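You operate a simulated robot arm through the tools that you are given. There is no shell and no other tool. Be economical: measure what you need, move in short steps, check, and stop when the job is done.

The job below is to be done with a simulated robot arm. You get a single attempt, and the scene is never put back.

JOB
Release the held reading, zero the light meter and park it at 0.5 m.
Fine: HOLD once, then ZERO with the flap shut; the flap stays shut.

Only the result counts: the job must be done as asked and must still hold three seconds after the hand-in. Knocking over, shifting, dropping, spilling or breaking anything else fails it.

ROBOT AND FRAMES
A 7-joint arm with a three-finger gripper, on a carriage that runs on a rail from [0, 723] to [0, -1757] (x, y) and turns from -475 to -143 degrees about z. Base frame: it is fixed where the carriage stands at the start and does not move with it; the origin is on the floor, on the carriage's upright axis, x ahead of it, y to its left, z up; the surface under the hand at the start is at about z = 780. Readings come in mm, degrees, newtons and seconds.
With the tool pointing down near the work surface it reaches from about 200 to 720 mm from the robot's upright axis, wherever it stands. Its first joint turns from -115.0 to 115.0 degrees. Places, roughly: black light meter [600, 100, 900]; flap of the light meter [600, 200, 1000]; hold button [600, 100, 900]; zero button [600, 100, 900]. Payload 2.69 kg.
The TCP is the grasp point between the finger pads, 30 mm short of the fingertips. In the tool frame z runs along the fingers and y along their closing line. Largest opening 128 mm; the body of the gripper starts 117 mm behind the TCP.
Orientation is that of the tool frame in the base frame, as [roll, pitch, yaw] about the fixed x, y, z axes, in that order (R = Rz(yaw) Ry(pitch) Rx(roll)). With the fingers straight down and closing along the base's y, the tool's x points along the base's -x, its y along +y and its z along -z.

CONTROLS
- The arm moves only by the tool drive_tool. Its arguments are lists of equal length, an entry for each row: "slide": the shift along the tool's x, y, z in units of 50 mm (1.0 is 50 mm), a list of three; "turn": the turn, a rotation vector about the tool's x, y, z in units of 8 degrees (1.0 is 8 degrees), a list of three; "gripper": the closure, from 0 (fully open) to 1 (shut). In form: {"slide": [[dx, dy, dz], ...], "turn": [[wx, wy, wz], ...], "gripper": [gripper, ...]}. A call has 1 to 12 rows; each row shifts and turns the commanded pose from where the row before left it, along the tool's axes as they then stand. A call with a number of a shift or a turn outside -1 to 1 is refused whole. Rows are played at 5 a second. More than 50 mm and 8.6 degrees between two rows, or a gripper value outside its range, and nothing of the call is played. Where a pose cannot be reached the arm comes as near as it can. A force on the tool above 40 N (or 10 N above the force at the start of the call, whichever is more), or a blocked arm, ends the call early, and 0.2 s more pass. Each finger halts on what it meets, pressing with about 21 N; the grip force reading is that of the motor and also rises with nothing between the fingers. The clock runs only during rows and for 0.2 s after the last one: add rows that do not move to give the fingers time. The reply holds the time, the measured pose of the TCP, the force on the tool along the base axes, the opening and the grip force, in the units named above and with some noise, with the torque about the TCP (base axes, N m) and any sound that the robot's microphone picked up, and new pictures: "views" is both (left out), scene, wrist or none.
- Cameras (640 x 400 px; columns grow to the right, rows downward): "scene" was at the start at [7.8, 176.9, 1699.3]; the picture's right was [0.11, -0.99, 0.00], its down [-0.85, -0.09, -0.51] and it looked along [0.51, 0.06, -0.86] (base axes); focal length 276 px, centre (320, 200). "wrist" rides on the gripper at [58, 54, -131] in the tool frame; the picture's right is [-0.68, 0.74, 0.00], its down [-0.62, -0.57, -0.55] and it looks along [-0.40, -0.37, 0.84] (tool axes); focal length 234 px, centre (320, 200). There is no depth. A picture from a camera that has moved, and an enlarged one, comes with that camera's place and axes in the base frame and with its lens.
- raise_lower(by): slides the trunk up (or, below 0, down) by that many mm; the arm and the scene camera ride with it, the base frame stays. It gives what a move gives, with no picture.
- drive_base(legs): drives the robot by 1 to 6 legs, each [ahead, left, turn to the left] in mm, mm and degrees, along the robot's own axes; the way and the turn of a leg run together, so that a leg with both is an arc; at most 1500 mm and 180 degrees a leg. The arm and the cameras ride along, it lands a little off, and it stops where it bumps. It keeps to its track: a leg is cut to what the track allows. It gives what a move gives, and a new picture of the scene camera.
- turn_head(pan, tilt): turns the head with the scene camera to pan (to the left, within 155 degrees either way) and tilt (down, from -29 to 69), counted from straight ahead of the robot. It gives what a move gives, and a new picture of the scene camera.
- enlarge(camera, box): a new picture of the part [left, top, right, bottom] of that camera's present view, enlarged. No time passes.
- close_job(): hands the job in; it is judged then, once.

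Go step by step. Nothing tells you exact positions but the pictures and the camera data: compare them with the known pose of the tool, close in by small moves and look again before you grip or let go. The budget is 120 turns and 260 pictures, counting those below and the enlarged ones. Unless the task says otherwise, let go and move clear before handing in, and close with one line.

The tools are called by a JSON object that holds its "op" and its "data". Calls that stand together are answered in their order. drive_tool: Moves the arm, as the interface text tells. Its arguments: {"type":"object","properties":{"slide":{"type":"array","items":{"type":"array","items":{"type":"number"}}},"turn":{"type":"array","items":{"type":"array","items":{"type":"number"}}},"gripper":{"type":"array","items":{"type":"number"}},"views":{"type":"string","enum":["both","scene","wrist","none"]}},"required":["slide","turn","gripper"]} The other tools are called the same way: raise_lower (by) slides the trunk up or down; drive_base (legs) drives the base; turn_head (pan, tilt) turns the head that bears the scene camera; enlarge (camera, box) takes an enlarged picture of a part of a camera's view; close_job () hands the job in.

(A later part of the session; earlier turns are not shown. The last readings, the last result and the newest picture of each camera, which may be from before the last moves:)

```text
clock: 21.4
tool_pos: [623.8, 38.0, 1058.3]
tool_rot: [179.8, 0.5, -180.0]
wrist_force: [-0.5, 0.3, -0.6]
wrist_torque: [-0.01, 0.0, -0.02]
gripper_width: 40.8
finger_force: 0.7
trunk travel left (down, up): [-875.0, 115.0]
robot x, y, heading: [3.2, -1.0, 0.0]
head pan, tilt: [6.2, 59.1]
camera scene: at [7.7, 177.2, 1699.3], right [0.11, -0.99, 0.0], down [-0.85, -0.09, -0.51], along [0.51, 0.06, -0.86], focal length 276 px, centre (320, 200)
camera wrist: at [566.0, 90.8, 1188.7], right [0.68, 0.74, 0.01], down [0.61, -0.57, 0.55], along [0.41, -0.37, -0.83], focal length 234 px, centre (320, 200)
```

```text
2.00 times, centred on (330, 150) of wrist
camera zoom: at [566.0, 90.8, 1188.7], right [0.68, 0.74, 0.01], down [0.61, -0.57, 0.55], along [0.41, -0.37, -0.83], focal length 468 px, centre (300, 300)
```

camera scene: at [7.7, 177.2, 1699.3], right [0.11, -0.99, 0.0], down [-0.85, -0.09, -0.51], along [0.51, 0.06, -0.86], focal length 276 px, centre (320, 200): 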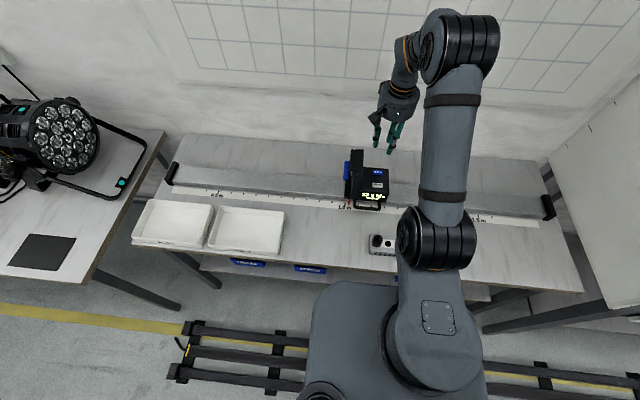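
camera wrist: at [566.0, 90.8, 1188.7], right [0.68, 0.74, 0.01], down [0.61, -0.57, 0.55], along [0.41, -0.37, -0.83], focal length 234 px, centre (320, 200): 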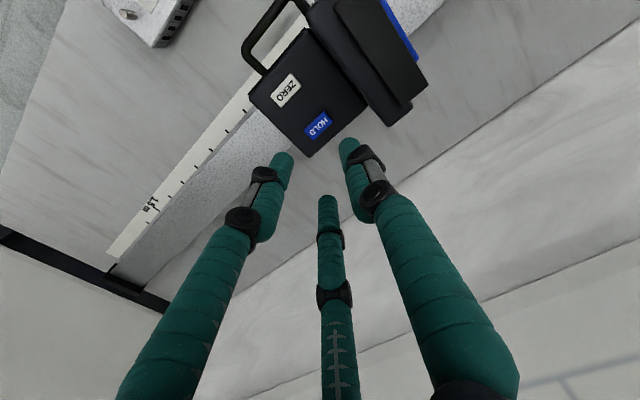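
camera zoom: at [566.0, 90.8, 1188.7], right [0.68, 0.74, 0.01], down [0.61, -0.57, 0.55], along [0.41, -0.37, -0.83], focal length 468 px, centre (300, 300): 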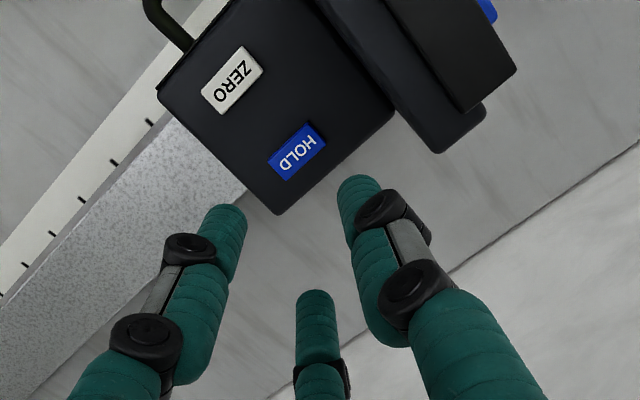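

HOLD triangulates to about [627,34,889] and ZERO to about [573.5,33.5,886]. I'll finish closing the fingers and descend to just above HOLD.

{"op": "drive_tool", "data": {"slide": [[-0.07, -0.08, 0], [0, 0, 0.5], [0, 0, 0.7], [0, 0, 0.7], [0, 0, 0.5], [0, 0, 0]], "turn": [[0, 0, 0], [0, 0, 0], [0, 0, 0], [0, 0, 0], [0, 0, 0], [0, 0, 0]], "gripper": [1, 1, 1, 1, 1, 1]}}

{"op": "enlarge", "data": {"camera": "scene", "box": [330, 130, 410, 210]}}

{"op": "enlarge", "data": {"camera": "wrist", "box": [230, 50, 430, 250]}}

```text
clock: 22.8
tool_pos: [628.8, 33.3, 938.2]
tool_rot: [179.7, 0.6, -179.9]
wrist_force: [-0.4, -0.1, -0.4]
wrist_torque: [-0.01, 0.0, 0.0]
gripper_width: 2.0
finger_force: 21.0
trunk travel left (down, up): [-875.0, 115.0]
robot x, y, heading: [-0.1, 5.1, 0.0]
head pan, tilt: [6.2, 59.1]
camera scene: at [7.4, 176.8, 1699.3], right [0.11, -0.99, 0.0], down [-0.85, -0.09, -0.51], along [0.51, 0.06, -0.86], focal length 276 px, centre (320, 200)
camera wrist: at [570.3, 86.1, 1067.9], right [0.68, 0.74, 0.01], down [0.61, -0.57, 0.55], along [0.41, -0.37, -0.83], focal length 234 px, centre (320, 200)
```

scene: 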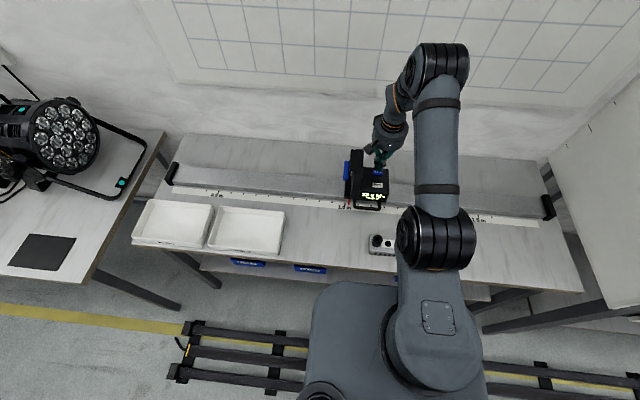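
wrist: 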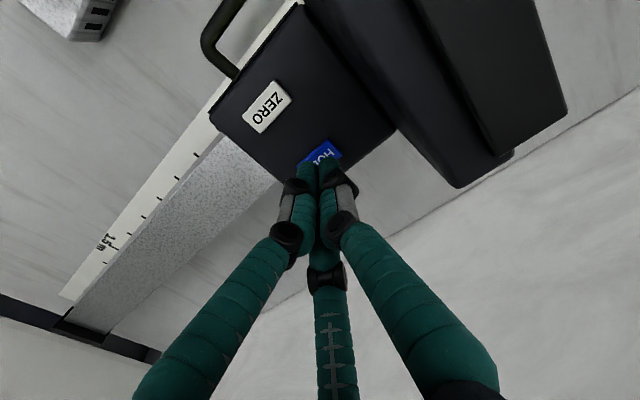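

```text
5.00 times, centred on (370, 170) of scene
camera zoom: at [7.4, 176.8, 1699.3], right [0.11, -0.99, 0.0], down [-0.85, -0.09, -0.51], along [0.51, 0.06, -0.86], focal length 1378 px, centre (70, 350)
```

zoom: 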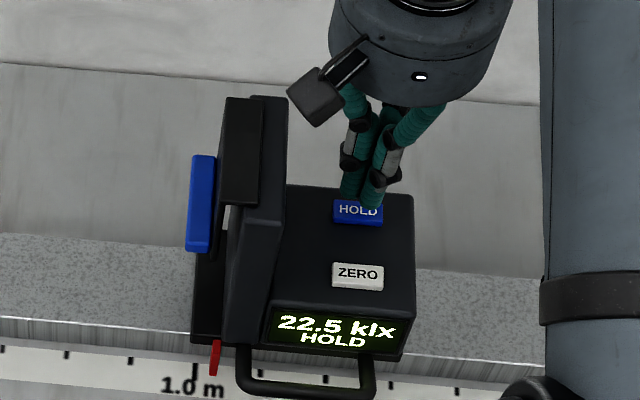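

```text
2.00 times, centred on (330, 150) of wrist
camera zoom: at [570.3, 86.1, 1067.9], right [0.68, 0.74, 0.01], down [0.61, -0.57, 0.55], along [0.41, -0.37, -0.83], focal length 468 px, centre (300, 300)
```

zoom: 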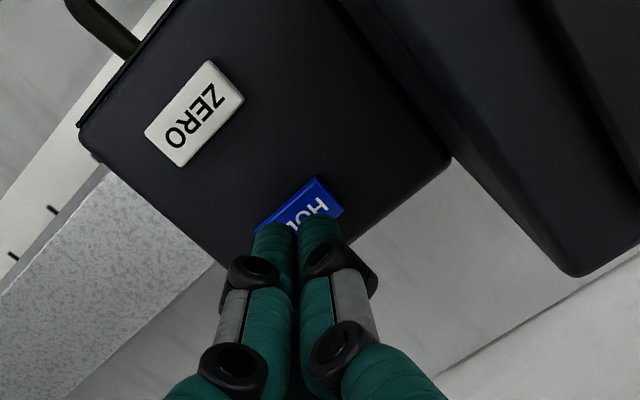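

The tip is right above HOLD. I'll press slowly in small steps.

{"op": "drive_tool", "data": {"slide": [[0.04, 0.04, 0.2], [0, 0, 0.06], [0, 0, 0.04], [0, 0, 0]], "turn": [[0, 0, 0], [0, 0, 0], [0, 0, 0], [0, 0, 0]], "gripper": [1, 1, 1, 1], "views": "none"}}

{"op": "enlarge", "data": {"camera": "scene", "box": [330, 130, 410, 210]}}

```text
clock: 23.8
tool_pos: [624.7, 35.9, 922.0]
tool_rot: [179.7, 0.5, -180.0]
wrist_force: [-0.6, -0.1, -1.1]
wrist_torque: [0.01, 0.03, 0.02]
gripper_width: 2.1
finger_force: 20.7
trunk travel left (down, up): [-875.0, 115.0]
robot x, y, heading: [-2.5, -1.2, 0.0]
head pan, tilt: [6.2, 59.1]
```

```text
5.00 times, centred on (370, 170) of scene
camera zoom: at [7.7, 176.8, 1699.3], right [0.11, -0.99, 0.0], down [-0.85, -0.09, -0.51], along [0.51, 0.06, -0.86], focal length 1378 px, centre (70, 350)
```

zoom: 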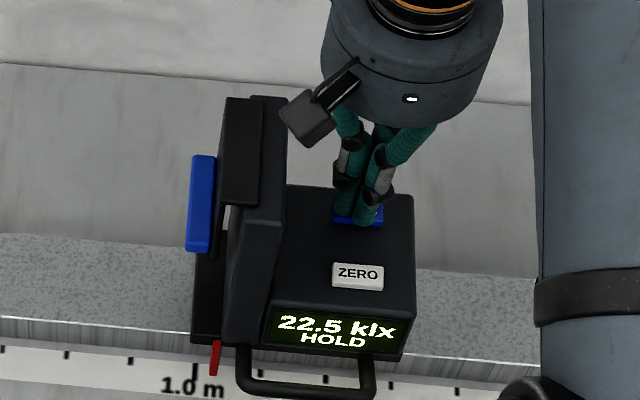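

There's no contact yet, so I'll continue with 1.5 mm steps.

{"op": "drive_tool", "data": {"slide": [[0, 0, 0.03], [0, 0, 0.03], [0, 0, 0.03], [0, 0, 0]], "turn": [[0, 0, 0], [0, 0, 0], [0, 0, 0], [0, 0, 0]], "gripper": [1, 1, 1, 1], "views": "none"}}

{"op": "enlarge", "data": {"camera": "scene", "box": [330, 130, 410, 210]}}

```text
clock: 24.8
tool_pos: [624.9, 34.9, 917.8]
tool_rot: [179.8, 0.6, 180.0]
wrist_force: [-0.7, -0.3, 0.0]
wrist_torque: [0.01, -0.01, 0.01]
gripper_width: 5.9
finger_force: 31.6
trunk travel left (down, up): [-875.0, 115.0]
robot x, y, heading: [1.4, 1.2, 0.0]
head pan, tilt: [6.2, 59.1]
```

```text
5.00 times, centred on (370, 170) of scene
camera zoom: at [7.6, 176.9, 1699.3], right [0.11, -0.99, 0.0], down [-0.85, -0.09, -0.51], along [0.51, 0.06, -0.86], focal length 1378 px, centre (70, 350)
```

zoom: 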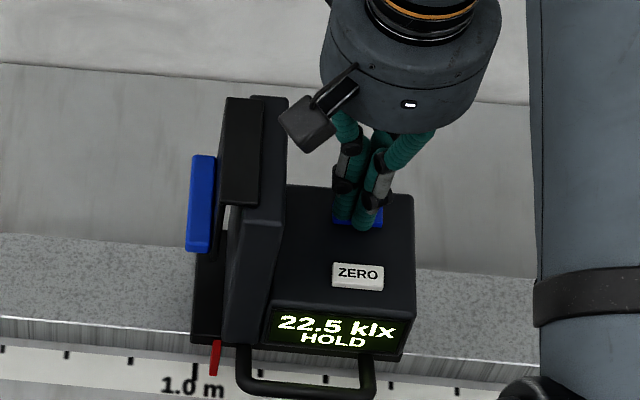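

The fingers spread slightly, which suggests contact is starting. I'll continue pressing in small steps.

{"op": "drive_tool", "data": {"slide": [[0, 0, 0.03], [0, 0, 0.03], [0, 0, 0]], "turn": [[0, 0, 0], [0, 0, 0], [0, 0, 0]], "gripper": [1, 1, 1], "views": "none"}}

{"op": "enlarge", "data": {"camera": "scene", "box": [330, 130, 410, 210]}}

```text
clock: 25.6
tool_pos: [625.7, 34.5, 915.1]
tool_rot: [179.8, 0.4, 180.0]
wrist_force: [0.6, -0.5, 4.6]
wrist_torque: [0.02, -0.02, 0.02]
gripper_width: 6.0
finger_force: 31.4
trunk travel left (down, up): [-875.0, 115.0]
robot x, y, heading: [2.0, 1.5, 0.2]
head pan, tilt: [6.2, 59.1]
heard: click
```

```text
5.00 times, centred on (370, 170) of scene
camera zoom: at [7.4, 176.8, 1699.3], right [0.11, -0.99, 0.0], down [-0.85, -0.09, -0.51], along [0.51, 0.06, -0.86], focal length 1378 px, centre (70, 350)
```

zoom: 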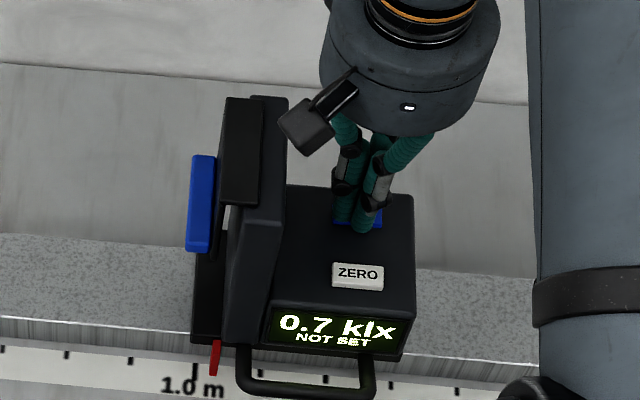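

HOLD clicked and the display now reads 0.7 klx NOT SET. I'll lift straight up and move over ZERO.

{"op": "drive_tool", "data": {"slide": [[0, 0, -0.2], [0, 0, -0.4], [0.52, 0, 0], [0.52, 0, 0], [0, 0, 0.3], [0, 0, 0]], "turn": [[0, 0, 0], [0, 0, 0], [0, 0, 0], [0, 0, 0], [0, 0, 0], [0, 0, 0]], "gripper": [1, 1, 1, 1, 1, 1], "views": "none"}}

{"op": "enlarge", "data": {"camera": "scene", "box": [330, 130, 410, 210]}}

{"op": "enlarge", "data": {"camera": "wrist", "box": [230, 50, 430, 250]}}

```text
clock: 27.0
tool_pos: [571.9, 34.5, 929.7]
tool_rot: [179.8, 0.6, -180.0]
wrist_force: [-0.2, -0.5, 0.4]
wrist_torque: [-0.01, 0.01, -0.01]
gripper_width: 2.4
finger_force: 31.4
trunk travel left (down, up): [-875.0, 115.0]
robot x, y, heading: [-0.6, -1.5, 0.1]
head pan, tilt: [6.2, 59.1]
```

```text
5.00 times, centred on (370, 170) of scene
camera zoom: at [6.8, 176.9, 1699.3], right [0.11, -0.99, 0.0], down [-0.85, -0.09, -0.51], along [0.51, 0.06, -0.86], focal length 1378 px, centre (70, 350)
```

zoom: 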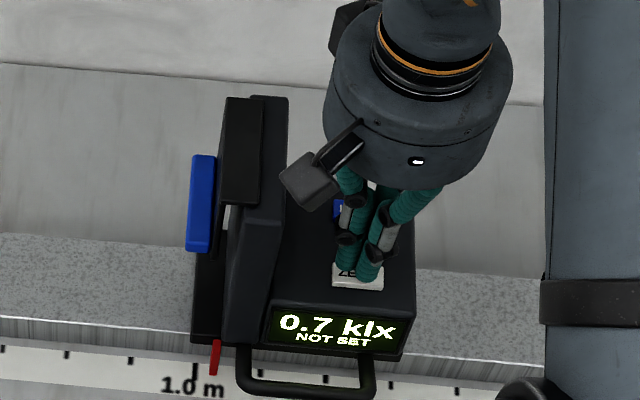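

```text
2.00 times, centred on (330, 150) of wrist
camera zoom: at [513.6, 87.4, 1059.3], right [0.68, 0.74, 0.01], down [0.61, -0.57, 0.55], along [0.41, -0.37, -0.83], focal length 468 px, centre (300, 300)
```

zoom: 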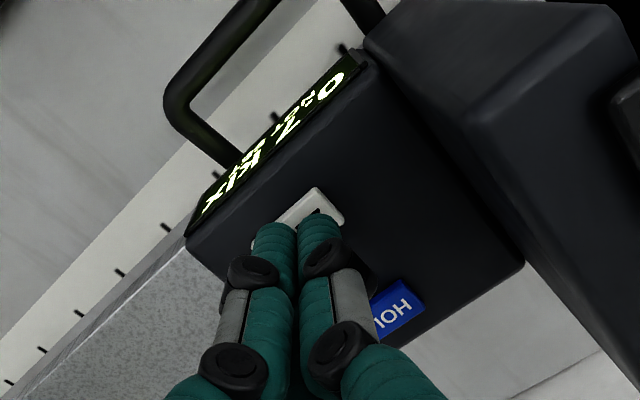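

Before zeroing I want to be sure the flap is fully shut, so I'll zoom on the gap between flap and column.

{"op": "enlarge", "data": {"camera": "scene", "box": [340, 145, 376, 205]}}

```text
6.67 times, centred on (358, 175) of scene
camera zoom: at [6.8, 176.9, 1699.3], right [0.11, -0.99, 0.0], down [-0.85, -0.09, -0.51], along [0.51, 0.06, -0.86], focal length 1838 px, centre (67, 367)
```

zoom: 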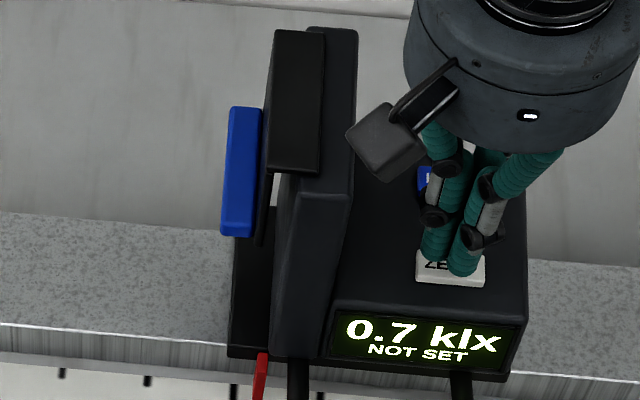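

The flap's hood lies flat on the column top and the plate is parallel to the face. It also held firm under two pushes, so it is shut. Now I'll press ZERO.

{"op": "drive_tool", "data": {"slide": [[-0.03, 0, 0.2], [0, 0, 0.03], [0, 0, 0.03], [0, 0, 0]], "turn": [[0, 0, 0], [0, 0, 0], [0, 0, 0], [0, 0, 0]], "gripper": [1, 1, 1, 1], "views": "none"}}

```text
clock: 28.0
tool_pos: [574.5, 34.3, 917.3]
tool_rot: [179.7, 0.5, 180.0]
wrist_force: [-0.7, -0.1, 2.0]
wrist_torque: [-0.01, 0.0, 0.01]
gripper_width: 1.9
finger_force: 31.4
trunk travel left (down, up): [-875.0, 115.0]
robot x, y, heading: [-2.3, -1.3, 0.1]
head pan, tilt: [6.2, 59.1]
heard: click
```

It clicked. I'll check the display, then lift.

{"op": "enlarge", "data": {"camera": "scene", "box": [330, 130, 410, 210]}}

{"op": "drive_tool", "data": {"slide": [[0, 0, -0.2], [0, 0, -0.8], [0, 0, -0.9], [0, 0, -0.9], [0, 0, 0]], "turn": [[0, 0, 0], [0, 0, 0], [0, 0, 0], [0, 0, 0], [0, 0, 0]], "gripper": [1, 1, 1, 1, 1]}}

{"op": "enlarge", "data": {"camera": "scene", "box": [330, 130, 410, 220]}}

```text
5.00 times, centred on (370, 170) of scene
camera zoom: at [7.4, 176.8, 1699.3], right [0.11, -0.99, 0.0], down [-0.85, -0.09, -0.51], along [0.51, 0.06, -0.86], focal length 1378 px, centre (70, 350)
```

zoom: 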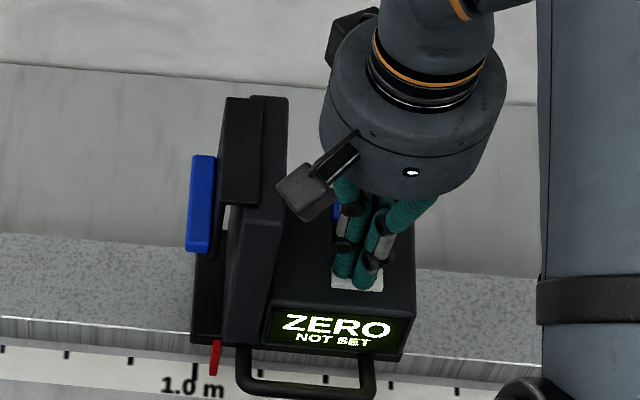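

```text
clock: 29.2
tool_pos: [576.6, 35.3, 1057.8]
tool_rot: [179.8, 0.5, 180.0]
wrist_force: [-0.5, -0.6, 0.0]
wrist_torque: [-0.02, 0.04, 0.01]
gripper_width: 2.2
finger_force: 31.1
trunk travel left (down, up): [-875.0, 115.0]
robot x, y, heading: [1.2, -7.2, 0.0]
head pan, tilt: [6.2, 59.1]
camera scene: at [8.9, 177.0, 1699.3], right [0.11, -0.99, 0.0], down [-0.85, -0.09, -0.51], along [0.51, 0.06, -0.86], focal length 276 px, centre (320, 200)
camera wrist: at [517.7, 88.2, 1187.3], right [0.68, 0.74, 0.01], down [0.61, -0.57, 0.55], along [0.41, -0.37, -0.83], focal length 234 px, centre (320, 200)
```

scene: 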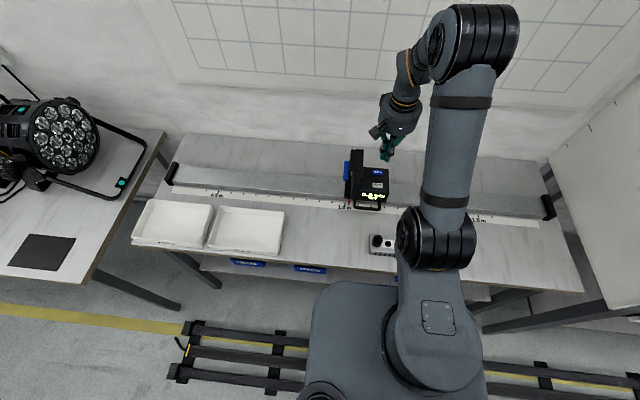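
wrist: 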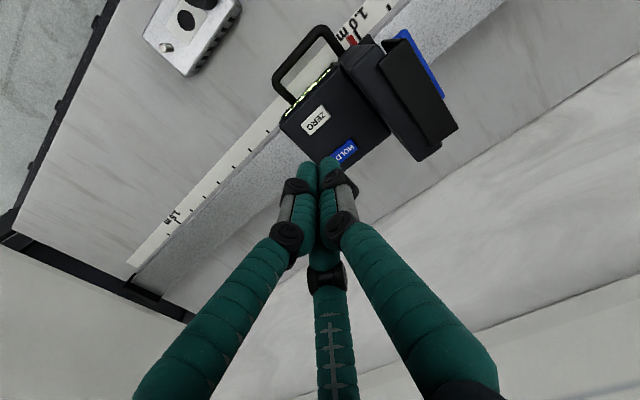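

```text
4.44 times, centred on (370, 175) of scene
camera zoom: at [8.9, 177.0, 1699.3], right [0.11, -0.99, 0.0], down [-0.85, -0.09, -0.51], along [0.51, 0.06, -0.86], focal length 1225 px, centre (98, 311)
```

zoom: 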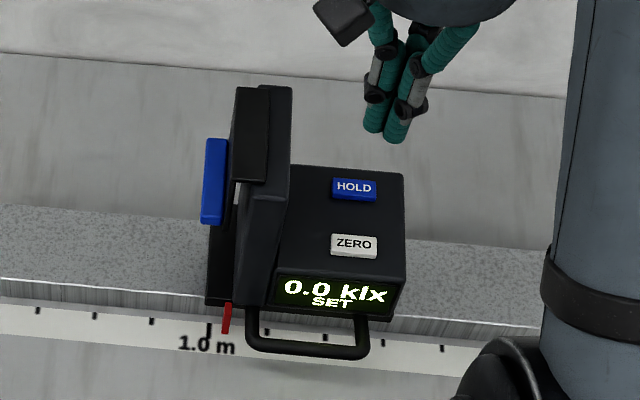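

The meter reads 0.0 klx SET. Next I'll slide it about +518 mm along the rail to 0.5 m. To have reach for the whole push, I'll first drive the base 300 mm left.

{"op": "drive_base", "data": {"legs": [[0, 300, 0]]}}

```text
clock: 31.2
tool_pos: [574.6, 338.2, 1057.8]
tool_rot: [179.8, 0.4, -179.8]
wrist_force: [0.5, 0.7, -0.6]
wrist_torque: [-0.01, -0.02, 0.0]
gripper_width: 1.9
finger_force: 31.6
trunk travel left (down, up): [-875.0, 115.0]
robot x, y, heading: [-0.4, 299.3, 0.2]
head pan, tilt: [6.2, 59.1]
camera scene: at [7.0, 478.2, 1699.3], right [0.11, -0.99, 0.0], down [-0.85, -0.1, -0.51], along [0.51, 0.06, -0.86], focal length 276 px, centre (320, 200)
```

scene: 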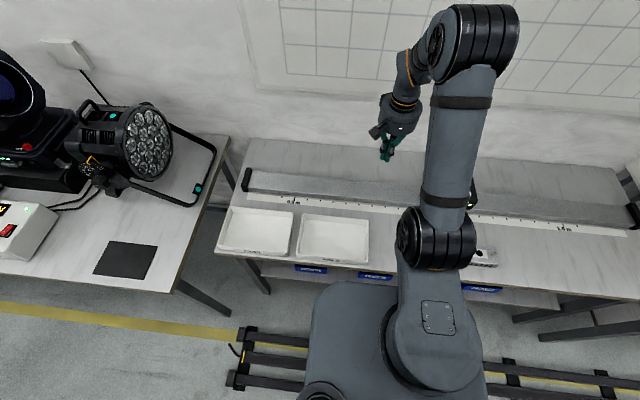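

Now I'll move the tool across, above the meter, to its -y side at about y≈-60.

{"op": "drive_tool", "data": {"slide": [[-0.043, -0.99, -0.1], [-0.043, -0.99, 0], [-0.043, -0.99, 0], [-0.043, -0.99, 0], [-0.043, -0.99, 0], [-0.043, -0.99, 0], [-0.043, -0.99, 0], [-0.043, -0.99, 0], [0, 0, 0]], "turn": [[0, 0, 0], [0, 0, 0], [0, 0, 0], [0, 0, 0], [0, 0, 0], [0, 0, 0], [0, 0, 0], [0, 0, 0], [0, 0, 0]], "gripper": [1, 1, 1, 1, 1, 1, 1, 1, 1]}}

```text
clock: 33.2
tool_pos: [593.8, -53.2, 1062.4]
tool_rot: [180.0, 0.4, -179.7]
wrist_force: [0.4, 1.4, -0.1]
wrist_torque: [-0.04, 0.03, -0.02]
gripper_width: 1.9
finger_force: 30.6
trunk travel left (down, up): [-875.0, 115.0]
robot x, y, heading: [1.3, 298.6, 0.5]
head pan, tilt: [6.2, 59.1]
camera scene: at [6.9, 480.0, 1699.1], right [0.11, -0.99, 0.0], down [-0.85, -0.1, -0.51], along [0.51, 0.06, -0.86], focal length 276 px, centre (320, 200)
camera wrist: at [536.5, -1.9, 1192.8], right [0.67, 0.74, 0.01], down [0.61, -0.56, 0.55], along [0.41, -0.37, -0.83], focal length 234 px, centre (320, 200)
```

scene: 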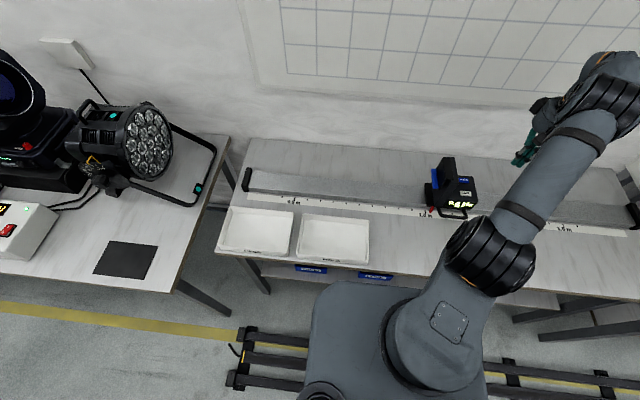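
wrist: 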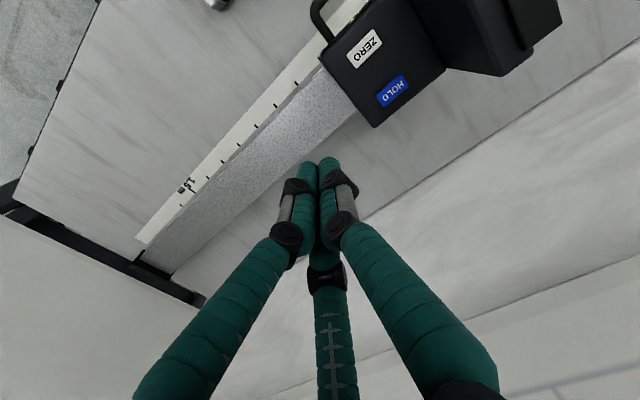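

The space beside the meter is clear, so I'll descend to TCP z≈875 next to the body.

{"op": "drive_tool", "data": {"slide": [[0, -0.1, 0.75], [0, 0, 0.75], [0, 0, 0.75], [0, 0, 0.75], [0, 0, 0.75], [0, 0, 0]], "turn": [[0, 0, 0], [0, 0, 0], [0, 0, 0], [0, 0, 0], [0, 0, 0], [0, 0, 0]], "gripper": [1, 1, 1, 1, 1, 1]}}

```text
clock: 34.6
tool_pos: [594.6, -61.3, 873.0]
tool_rot: [179.8, 0.5, -179.8]
wrist_force: [-0.5, -0.8, 0.1]
wrist_torque: [0.01, 0.0, -0.02]
gripper_width: 2.2
finger_force: 31.4
trunk travel left (down, up): [-875.0, 115.0]
robot x, y, heading: [-0.6, 300.9, 0.2]
head pan, tilt: [6.2, 59.1]
camera scene: at [6.4, 478.3, 1699.3], right [0.11, -0.99, 0.0], down [-0.85, -0.1, -0.51], along [0.51, 0.06, -0.86], focal length 276 px, centre (320, 200)
camera wrist: at [537.2, -7.9, 1002.9], right [0.67, 0.74, 0.01], down [0.61, -0.56, 0.55], along [0.41, -0.37, -0.83], focal length 234 px, centre (320, 200)
```

scene: 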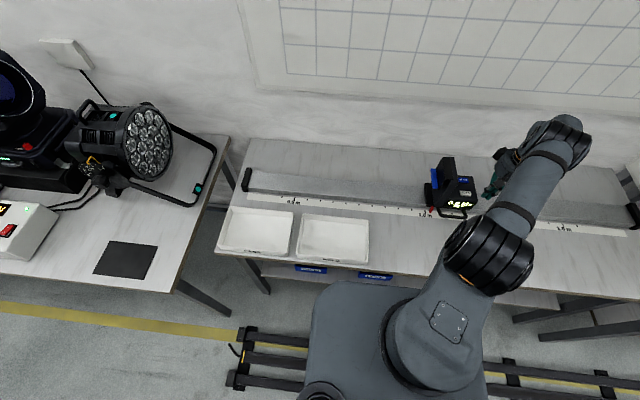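
wrist: 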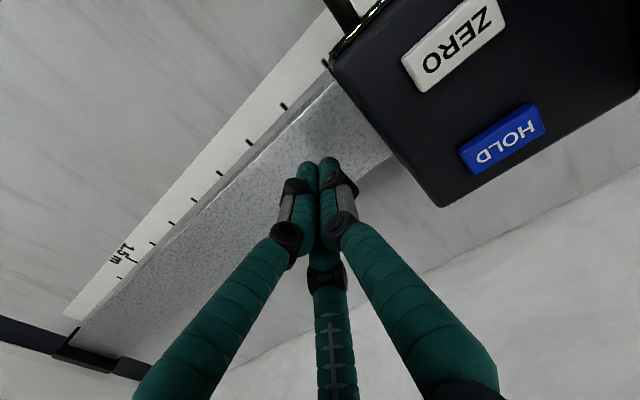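

The tip is beside the body, clear of the rail. I'll push slowly in +y.

{"op": "drive_tool", "data": {"slide": [[0, 0.15, 0], [0, 0.15, 0], [0, 0.15, 0], [0, 0.15, 0], [0, 0.15, 0], [0, 0.15, 0], [0, 0.15, 0], [0, 0.15, 0], [0, 0.1, 0], [0, 0, 0]], "turn": [[0, 0, 0], [0, 0, 0], [0, 0, 0], [0, 0, 0], [0, 0, 0], [0, 0, 0], [0, 0, 0], [0, 0, 0], [0, 0, 0], [0, 0, 0]], "gripper": [1, 1, 1, 1, 1, 1, 1, 1, 1, 1]}}

{"op": "enlarge", "data": {"camera": "scene", "box": [380, 140, 520, 230]}}

```text
clock: 36.8
tool_pos: [594.2, 4.3, 873.8]
tool_rot: [179.8, 0.4, -179.8]
wrist_force: [-0.7, -2.3, -0.6]
wrist_torque: [0.02, -0.01, -0.03]
gripper_width: 2.2
finger_force: 31.5
trunk travel left (down, up): [-875.0, 115.0]
robot x, y, heading: [1.5, 304.6, 0.3]
head pan, tilt: [6.2, 59.1]
camera scene: at [7.0, 477.5, 1699.3], right [0.11, -0.99, 0.0], down [-0.85, -0.1, -0.51], along [0.51, 0.06, -0.86], focal length 276 px, centre (320, 200)
camera wrist: at [536.2, 56.3, 1004.6], right [0.67, 0.74, 0.01], down [0.61, -0.57, 0.55], along [0.41, -0.37, -0.83], focal length 234 px, centre (320, 200)
```

scene: 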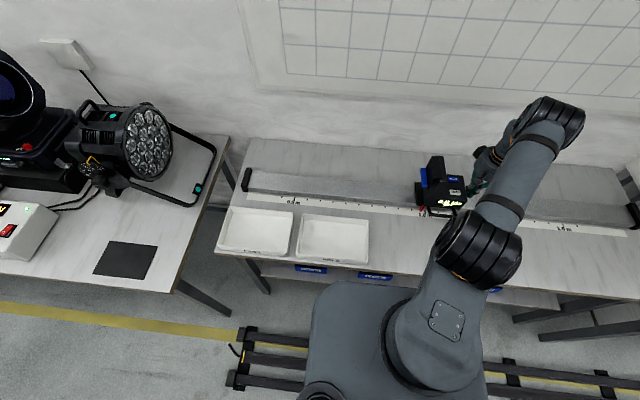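
wrist: 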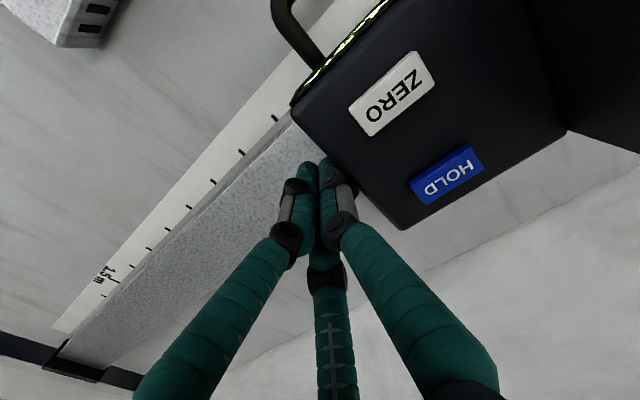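

```text
4.44 times, centred on (450, 185) of scene
camera zoom: at [7.0, 477.5, 1699.3], right [0.11, -0.99, 0.0], down [-0.85, -0.1, -0.51], along [0.51, 0.06, -0.86], focal length 1225 px, centre (-258, 267)
```

zoom: 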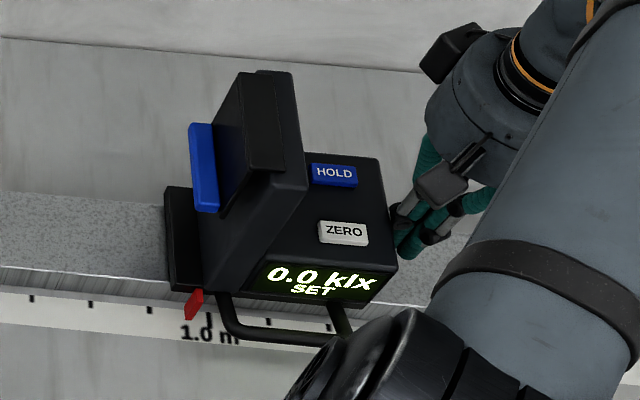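

The push works and the flap stays shut. The pointer is just left of the 1.0 m mark, so I'll continue.

{"op": "drive_tool", "data": {"slide": [[0, 0.2, 0], [0, 0.3, 0], [0, 0.35, 0], [0, 0.35, 0], [0, 0.35, 0], [0, 0.35, 0], [0, 0.35, 0], [0, 0.35, 0], [0, 0.35, 0], [0, 0.3, 0], [0, 0.2, 0], [0, 0.1, 0]], "turn": [[0, 0, 0], [0, 0, 0], [0, 0, 0], [0, 0, 0], [0, 0, 0], [0, 0, 0], [0, 0, 0], [0, 0, 0], [0, 0, 0], [0, 0, 0], [0, 0, 0], [0, 0, 0]], "gripper": [1, 1, 1, 1, 1, 1, 1, 1, 1, 1, 1, 1], "views": "scene"}}

```text
clock: 39.4
tool_pos: [592.7, 181.2, 874.2]
tool_rot: [179.8, 0.4, -179.9]
wrist_force: [2.3, -2.0, 1.5]
wrist_torque: [0.04, 0.01, -0.02]
gripper_width: 2.0
finger_force: 31.2
trunk travel left (down, up): [-875.0, 115.0]
robot x, y, heading: [-0.4, 301.2, 0.3]
head pan, tilt: [6.2, 59.1]
camera scene: at [7.1, 477.5, 1699.3], right [0.11, -0.99, 0.0], down [-0.85, -0.1, -0.51], along [0.51, 0.06, -0.86], focal length 276 px, centre (320, 200)
```

scene: 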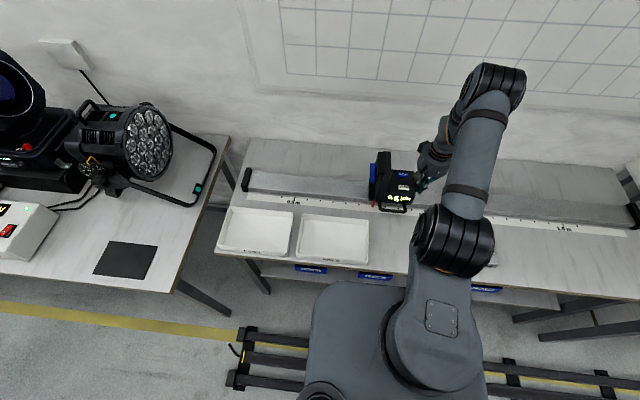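

The meter is following smoothly, with roughly 300 mm to go. I'll push 240 mm more.

{"op": "drive_tool", "data": {"slide": [[0, 0.2, 0], [0, 0.4, 0], [0, 0.5, 0], [0, 0.5, 0], [0, 0.5, 0], [0, 0.5, 0], [0, 0.5, 0], [0, 0.5, 0], [0, 0.5, 0], [0, 0.4, 0], [0, 0.2, 0], [0, 0.1, 0]], "turn": [[0, 0, 0], [0, 0, 0], [0, 0, 0], [0, 0, 0], [0, 0, 0], [0, 0, 0], [0, 0, 0], [0, 0, 0], [0, 0, 0], [0, 0, 0], [0, 0, 0], [0, 0, 0]], "gripper": [1, 1, 1, 1, 1, 1, 1, 1, 1, 1, 1, 1], "views": "scene"}}

{"op": "enlarge", "data": {"camera": "scene", "box": [270, 140, 410, 230]}}

```text
clock: 42.0
tool_pos: [591.4, 420.7, 875.5]
tool_rot: [179.8, 0.4, -179.8]
wrist_force: [1.0, -2.5, 1.1]
wrist_torque: [0.05, 0.02, 0.01]
gripper_width: 2.1
finger_force: 30.9
trunk travel left (down, up): [-875.0, 115.0]
robot x, y, heading: [0.5, 299.6, 0.3]
head pan, tilt: [6.2, 59.1]
camera scene: at [7.0, 477.5, 1699.3], right [0.11, -0.99, 0.0], down [-0.85, -0.1, -0.51], along [0.51, 0.06, -0.86], focal length 276 px, centre (320, 200)
```

scene: 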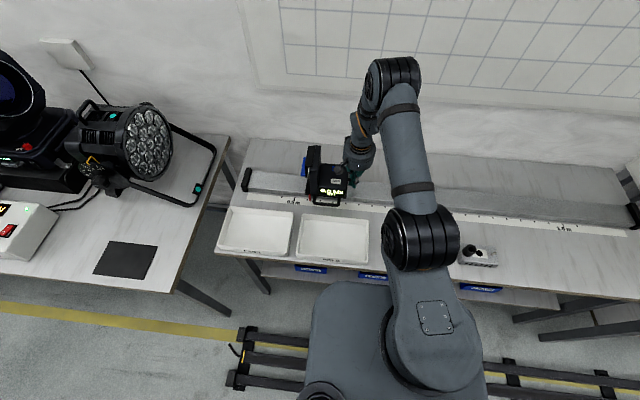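

```text
4.44 times, centred on (340, 185) of scene
camera zoom: at [7.0, 477.5, 1699.3], right [0.11, -0.99, 0.0], down [-0.85, -0.1, -0.51], along [0.51, 0.06, -0.86], focal length 1225 px, centre (231, 267)
```

zoom: 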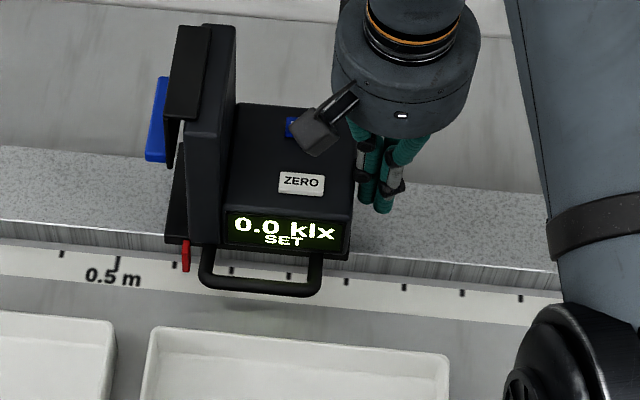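

The pointer tip is about 59 mm short of the 0.5 tick (50 mm per division). I'll push another 50 mm and look again.

{"op": "drive_tool", "data": {"slide": [[0, 0.15, 0], [0, 0.25, 0], [0, 0.25, 0], [0, 0.2, 0], [0, 0.1, 0], [0, 0.05, 0], [0, 0, 0]], "turn": [[0, 0, 0], [0, 0, 0], [0, 0, 0], [0, 0, 0], [0, 0, 0], [0, 0, 0], [0, 0, 0]], "gripper": [1, 1, 1, 1, 1, 1, 1], "views": "none"}}

{"op": "enlarge", "data": {"camera": "scene", "box": [270, 180, 330, 220]}}

```text
clock: 43.6
tool_pos: [591.6, 470.9, 876.5]
tool_rot: [179.8, 0.5, -179.7]
wrist_force: [0.0, -2.6, 0.8]
wrist_torque: [0.07, 0.0, 0.02]
gripper_width: 2.1
finger_force: 31.4
trunk travel left (down, up): [-875.0, 115.0]
robot x, y, heading: [1.4, 298.8, 0.2]
head pan, tilt: [6.2, 59.1]
```

```text
10.00 times, centred on (300, 200) of scene
camera zoom: at [6.9, 477.3, 1699.4], right [0.11, -0.99, 0.0], down [-0.85, -0.1, -0.51], along [0.51, 0.06, -0.86], focal length 2756 px, centre (520, 200)
```

zoom: 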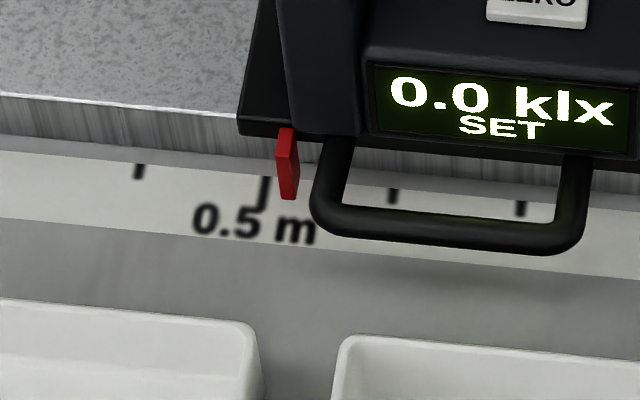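

The pointer is about 9–10 mm short. I'll push 6 mm more, back off, and move the base so the camera looks squarely at the pointer without parallax.

{"op": "drive_tool", "data": {"slide": [[0, 0.06, 0], [0, 0.06, 0], [0, 0, 0], [0, -0.3, 0], [0, -0.5, 0], [0, 0, -0.5], [0, 0, -0.9], [0, 0, -0.9]], "turn": [[0, 0, 0], [0, 0, 0], [0, 0, 0], [0, 0, 0], [0, 0, 0], [0, 0, 0], [0, 0, 0], [0, 0, 0]], "gripper": [1, 1, 1, 1, 1, 1, 1, 1], "views": "none"}}

{"op": "drive_base", "data": {"legs": [[0, 165, 0]]}}

{"op": "turn_head", "data": {"pan": 0, "tilt": 59.1}}

```text
clock: 45.4
tool_pos: [590.9, 435.0, 991.8]
tool_rot: [179.9, 0.5, -179.7]
wrist_force: [-0.4, -0.7, 0.4]
wrist_torque: [0.01, -0.01, -0.05]
gripper_width: 2.2
finger_force: 31.1
trunk travel left (down, up): [-875.0, 115.0]
robot x, y, heading: [-0.7, 302.4, 0.3]
head pan, tilt: [6.2, 59.1]
```

```text
clock: 46.9
tool_pos: [592.5, 599.2, 991.7]
tool_rot: [179.8, 0.4, -179.7]
wrist_force: [-0.3, -0.2, -0.5]
wrist_torque: [-0.04, 0.01, 0.01]
gripper_width: 1.9
finger_force: 31.5
trunk travel left (down, up): [-875.0, 115.0]
robot x, y, heading: [-0.5, 463.8, 0.7]
head pan, tilt: [6.2, 59.1]
camera scene: at [6.6, 640.6, 1699.3], right [0.11, -0.99, 0.0], down [-0.85, -0.1, -0.51], along [0.51, 0.06, -0.86], focal length 276 px, centre (320, 200)
```

scene: 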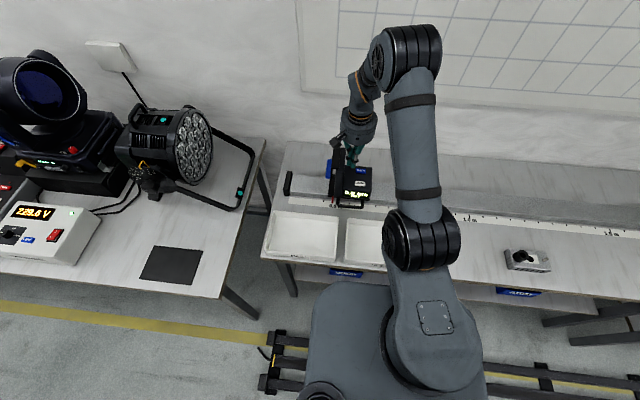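

```text
clock: 47.5
tool_pos: [591.7, 599.2, 990.6]
tool_rot: [179.9, 0.3, -179.7]
wrist_force: [0.3, 0.3, 0.5]
wrist_torque: [0.02, -0.03, -0.01]
gripper_width: 2.2
finger_force: 31.0
trunk travel left (down, up): [-875.0, 115.0]
robot x, y, heading: [-0.3, 463.7, 0.3]
head pan, tilt: [0.0, 59.1]
camera scene: at [7.1, 633.2, 1699.2], right [0.01, -1.0, 0.0], down [-0.86, -0.01, -0.51], along [0.51, 0.0, -0.86], focal length 276 px, centre (320, 200)
```

scene: 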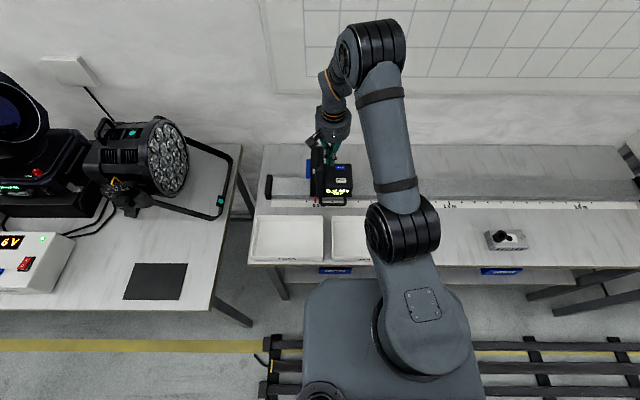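

The tool rode along close to the column, so I need to check that nothing was touched.

{"op": "enlarge", "data": {"camera": "scene", "box": [270, 120, 390, 220]}}

{"op": "enlarge", "data": {"camera": "scene", "box": [290, 185, 350, 225]}}

```text
4.00 times, centred on (330, 170) of scene
camera zoom: at [7.1, 633.2, 1699.2], right [0.01, -1.0, 0.0], down [-0.86, -0.01, -0.51], along [0.51, 0.0, -0.86], focal length 1103 px, centre (280, 320)
```

zoom: 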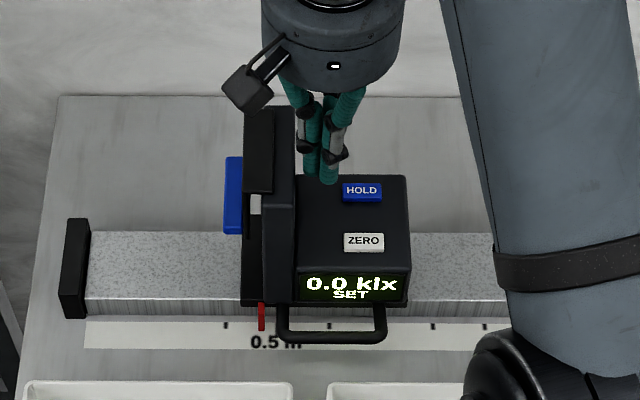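

```text
10.00 times, centred on (320, 205) of scene
camera zoom: at [7.1, 633.2, 1699.2], right [0.01, -1.0, 0.0], down [-0.86, -0.01, -0.51], along [0.51, 0.0, -0.86], focal length 2756 px, centre (320, 150)
```

zoom: 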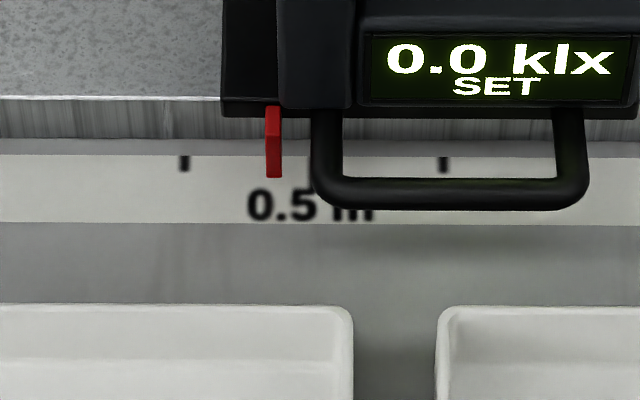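

The base drive dragged the meter to about 15.5 mm past 0.5 m, but the display still reads 0.0 SET and the flap is shut. I'll raise the tool, go round to the +y side and push it back gently via the shut flap's handle.

{"op": "drive_tool", "data": {"slide": [[0, -0.25, 0], [0, 0, -0.7], [0, 0, -0.8], [-0.04, 0.8, 0], [-0.04, 0.8, 0], [-0.04, 0.8, 0], [-0.04, 0.8, 0], [0, 0, 0]], "turn": [[0, 0, 0], [0, 0, 0], [0, 0, 0], [0, 0, 0], [0, 0, 0], [0, 0, 0], [0, 0, 0], [0, 0, 0]], "gripper": [1, 1, 1, 1, 1, 1, 1, 1]}}

{"op": "enlarge", "data": {"camera": "scene", "box": [250, 100, 370, 220]}}

```text
clock: 49.3
tool_pos: [600.8, 744.1, 1065.9]
tool_rot: [179.8, 0.4, -179.6]
wrist_force: [1.0, -0.6, -0.4]
wrist_torque: [0.06, 0.02, -0.03]
gripper_width: 2.3
finger_force: 31.6
trunk travel left (down, up): [-875.0, 115.0]
robot x, y, heading: [-0.6, 465.4, 0.4]
head pan, tilt: [0.0, 59.1]
camera scene: at [6.9, 631.0, 1699.5], right [0.01, -1.0, 0.0], down [-0.86, 0.0, -0.51], along [0.51, 0.0, -0.86], focal length 276 px, centre (320, 200)
camera wrist: at [542.6, 797.2, 1195.9], right [0.67, 0.74, 0.01], down [0.61, -0.56, 0.55], along [0.41, -0.37, -0.83], focal length 234 px, centre (320, 200)
```

scene: 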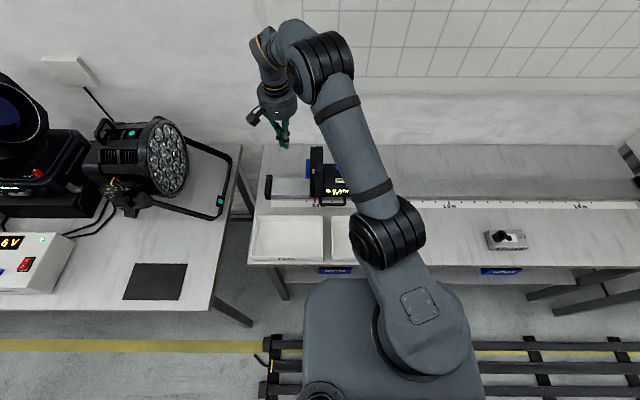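
wrist: 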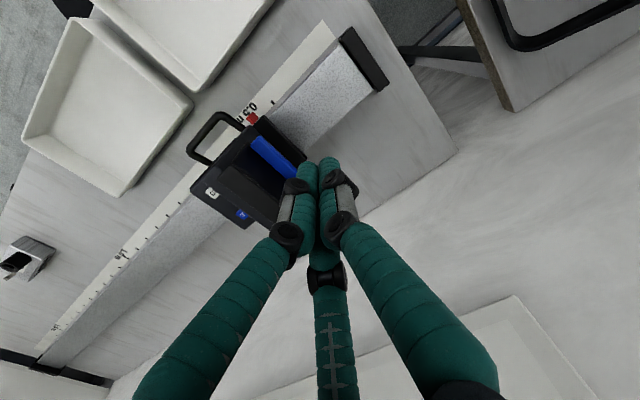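

```text
3.33 times, centred on (310, 160) of scene
camera zoom: at [6.9, 631.0, 1699.5], right [0.01, -1.0, 0.0], down [-0.86, 0.0, -0.51], along [0.51, 0.0, -0.86], focal length 919 px, centre (353, 333)
```

zoom: 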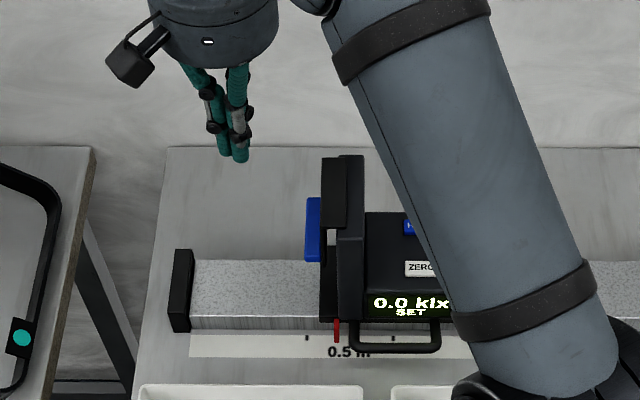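

The +y side is clear. I'll descend beside the handle to TCP z≈930.

{"op": "drive_tool", "data": {"slide": [[0.1, 0, 0.68], [0, 0, 0.68], [0, 0, 0.68], [0, 0, 0.68], [0, 0, 0]], "turn": [[0, 0, 0], [0, 0, 0], [0, 0, 0], [0, 0, 0], [0, 0, 0]], "gripper": [1, 1, 1, 1, 1]}}

{"op": "enlarge", "data": {"camera": "scene", "box": [260, 120, 360, 220]}}

```text
clock: 50.5
tool_pos: [593.9, 748.3, 932.4]
tool_rot: [179.8, 0.5, -179.7]
wrist_force: [-0.5, 0.4, -0.4]
wrist_torque: [-0.01, 0.01, 0.01]
gripper_width: 2.3
finger_force: 31.3
trunk travel left (down, up): [-875.0, 115.0]
robot x, y, heading: [4.2, 465.0, 0.3]
head pan, tilt: [0.0, 59.1]
camera scene: at [6.3, 632.7, 1699.3], right [0.01, -1.0, 0.0], down [-0.86, -0.01, -0.51], along [0.51, 0.0, -0.86], focal length 276 px, centre (320, 200)
camera wrist: at [535.8, 800.5, 1061.4], right [0.67, 0.74, 0.01], down [0.61, -0.56, 0.55], along [0.41, -0.37, -0.83], focal length 234 px, centre (320, 200)
```

scene: 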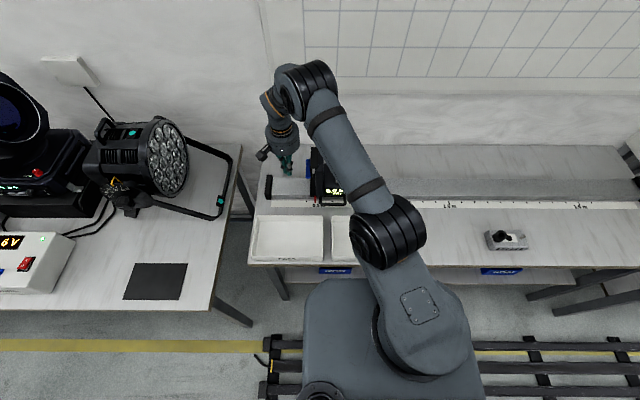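
wrist: 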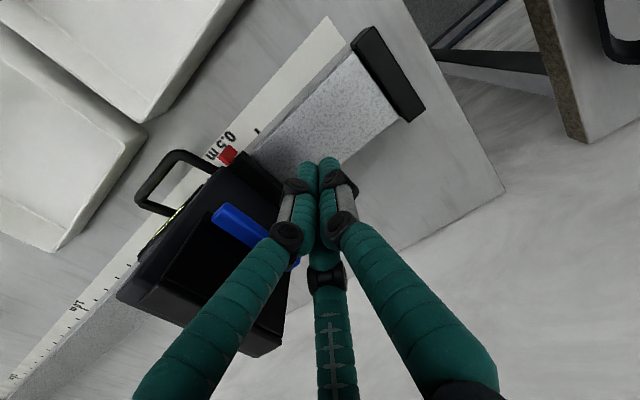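

```text
4.00 times, centred on (310, 170) of scene
camera zoom: at [6.3, 632.7, 1699.3], right [0.01, -1.0, 0.0], down [-0.86, -0.01, -0.51], along [0.51, 0.0, -0.86], focal length 1103 px, centre (360, 320)
```

zoom: 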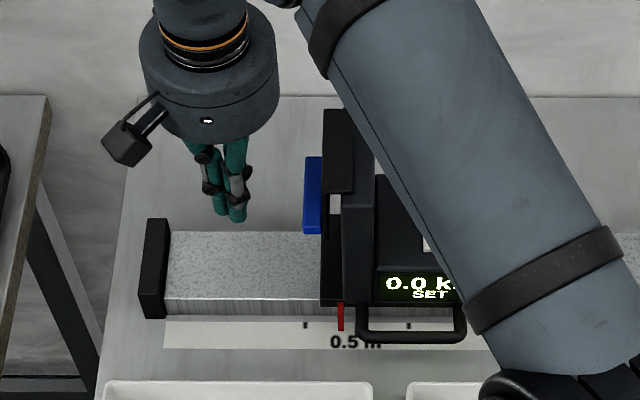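

There's a gap of about 51 mm between the tip and the handle. I'll approach 45 mm and check.

{"op": "drive_tool", "data": {"slide": [[0, -0.3, 0], [0, -0.3, 0], [0, -0.2, 0], [0, -0.1, 0], [0, 0, 0]], "turn": [[0, 0, 0], [0, 0, 0], [0, 0, 0], [0, 0, 0], [0, 0, 0]], "gripper": [1, 1, 1, 1, 1], "views": "none"}}

{"op": "enlarge", "data": {"camera": "scene", "box": [280, 140, 360, 215]}}

```text
clock: 51.7
tool_pos: [596.2, 702.4, 931.0]
tool_rot: [179.8, 0.5, -179.8]
wrist_force: [-0.2, -0.1, 0.8]
wrist_torque: [-0.02, 0.0, -0.01]
gripper_width: 2.0
finger_force: 31.4
trunk travel left (down, up): [-875.0, 115.0]
robot x, y, heading: [-0.4, 462.5, 0.2]
head pan, tilt: [0.0, 59.1]
```

```text
5.33 times, centred on (320, 178) of scene
camera zoom: at [7.1, 633.1, 1699.2], right [0.01, -1.0, 0.0], down [-0.86, -0.01, -0.51], along [0.51, 0.0, -0.86], focal length 1470 px, centre (320, 320)
```

zoom: 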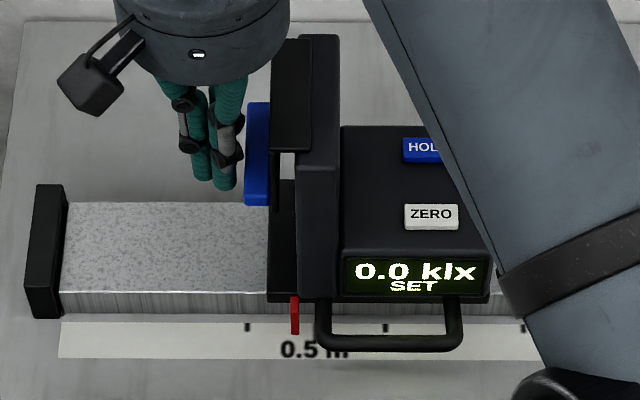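

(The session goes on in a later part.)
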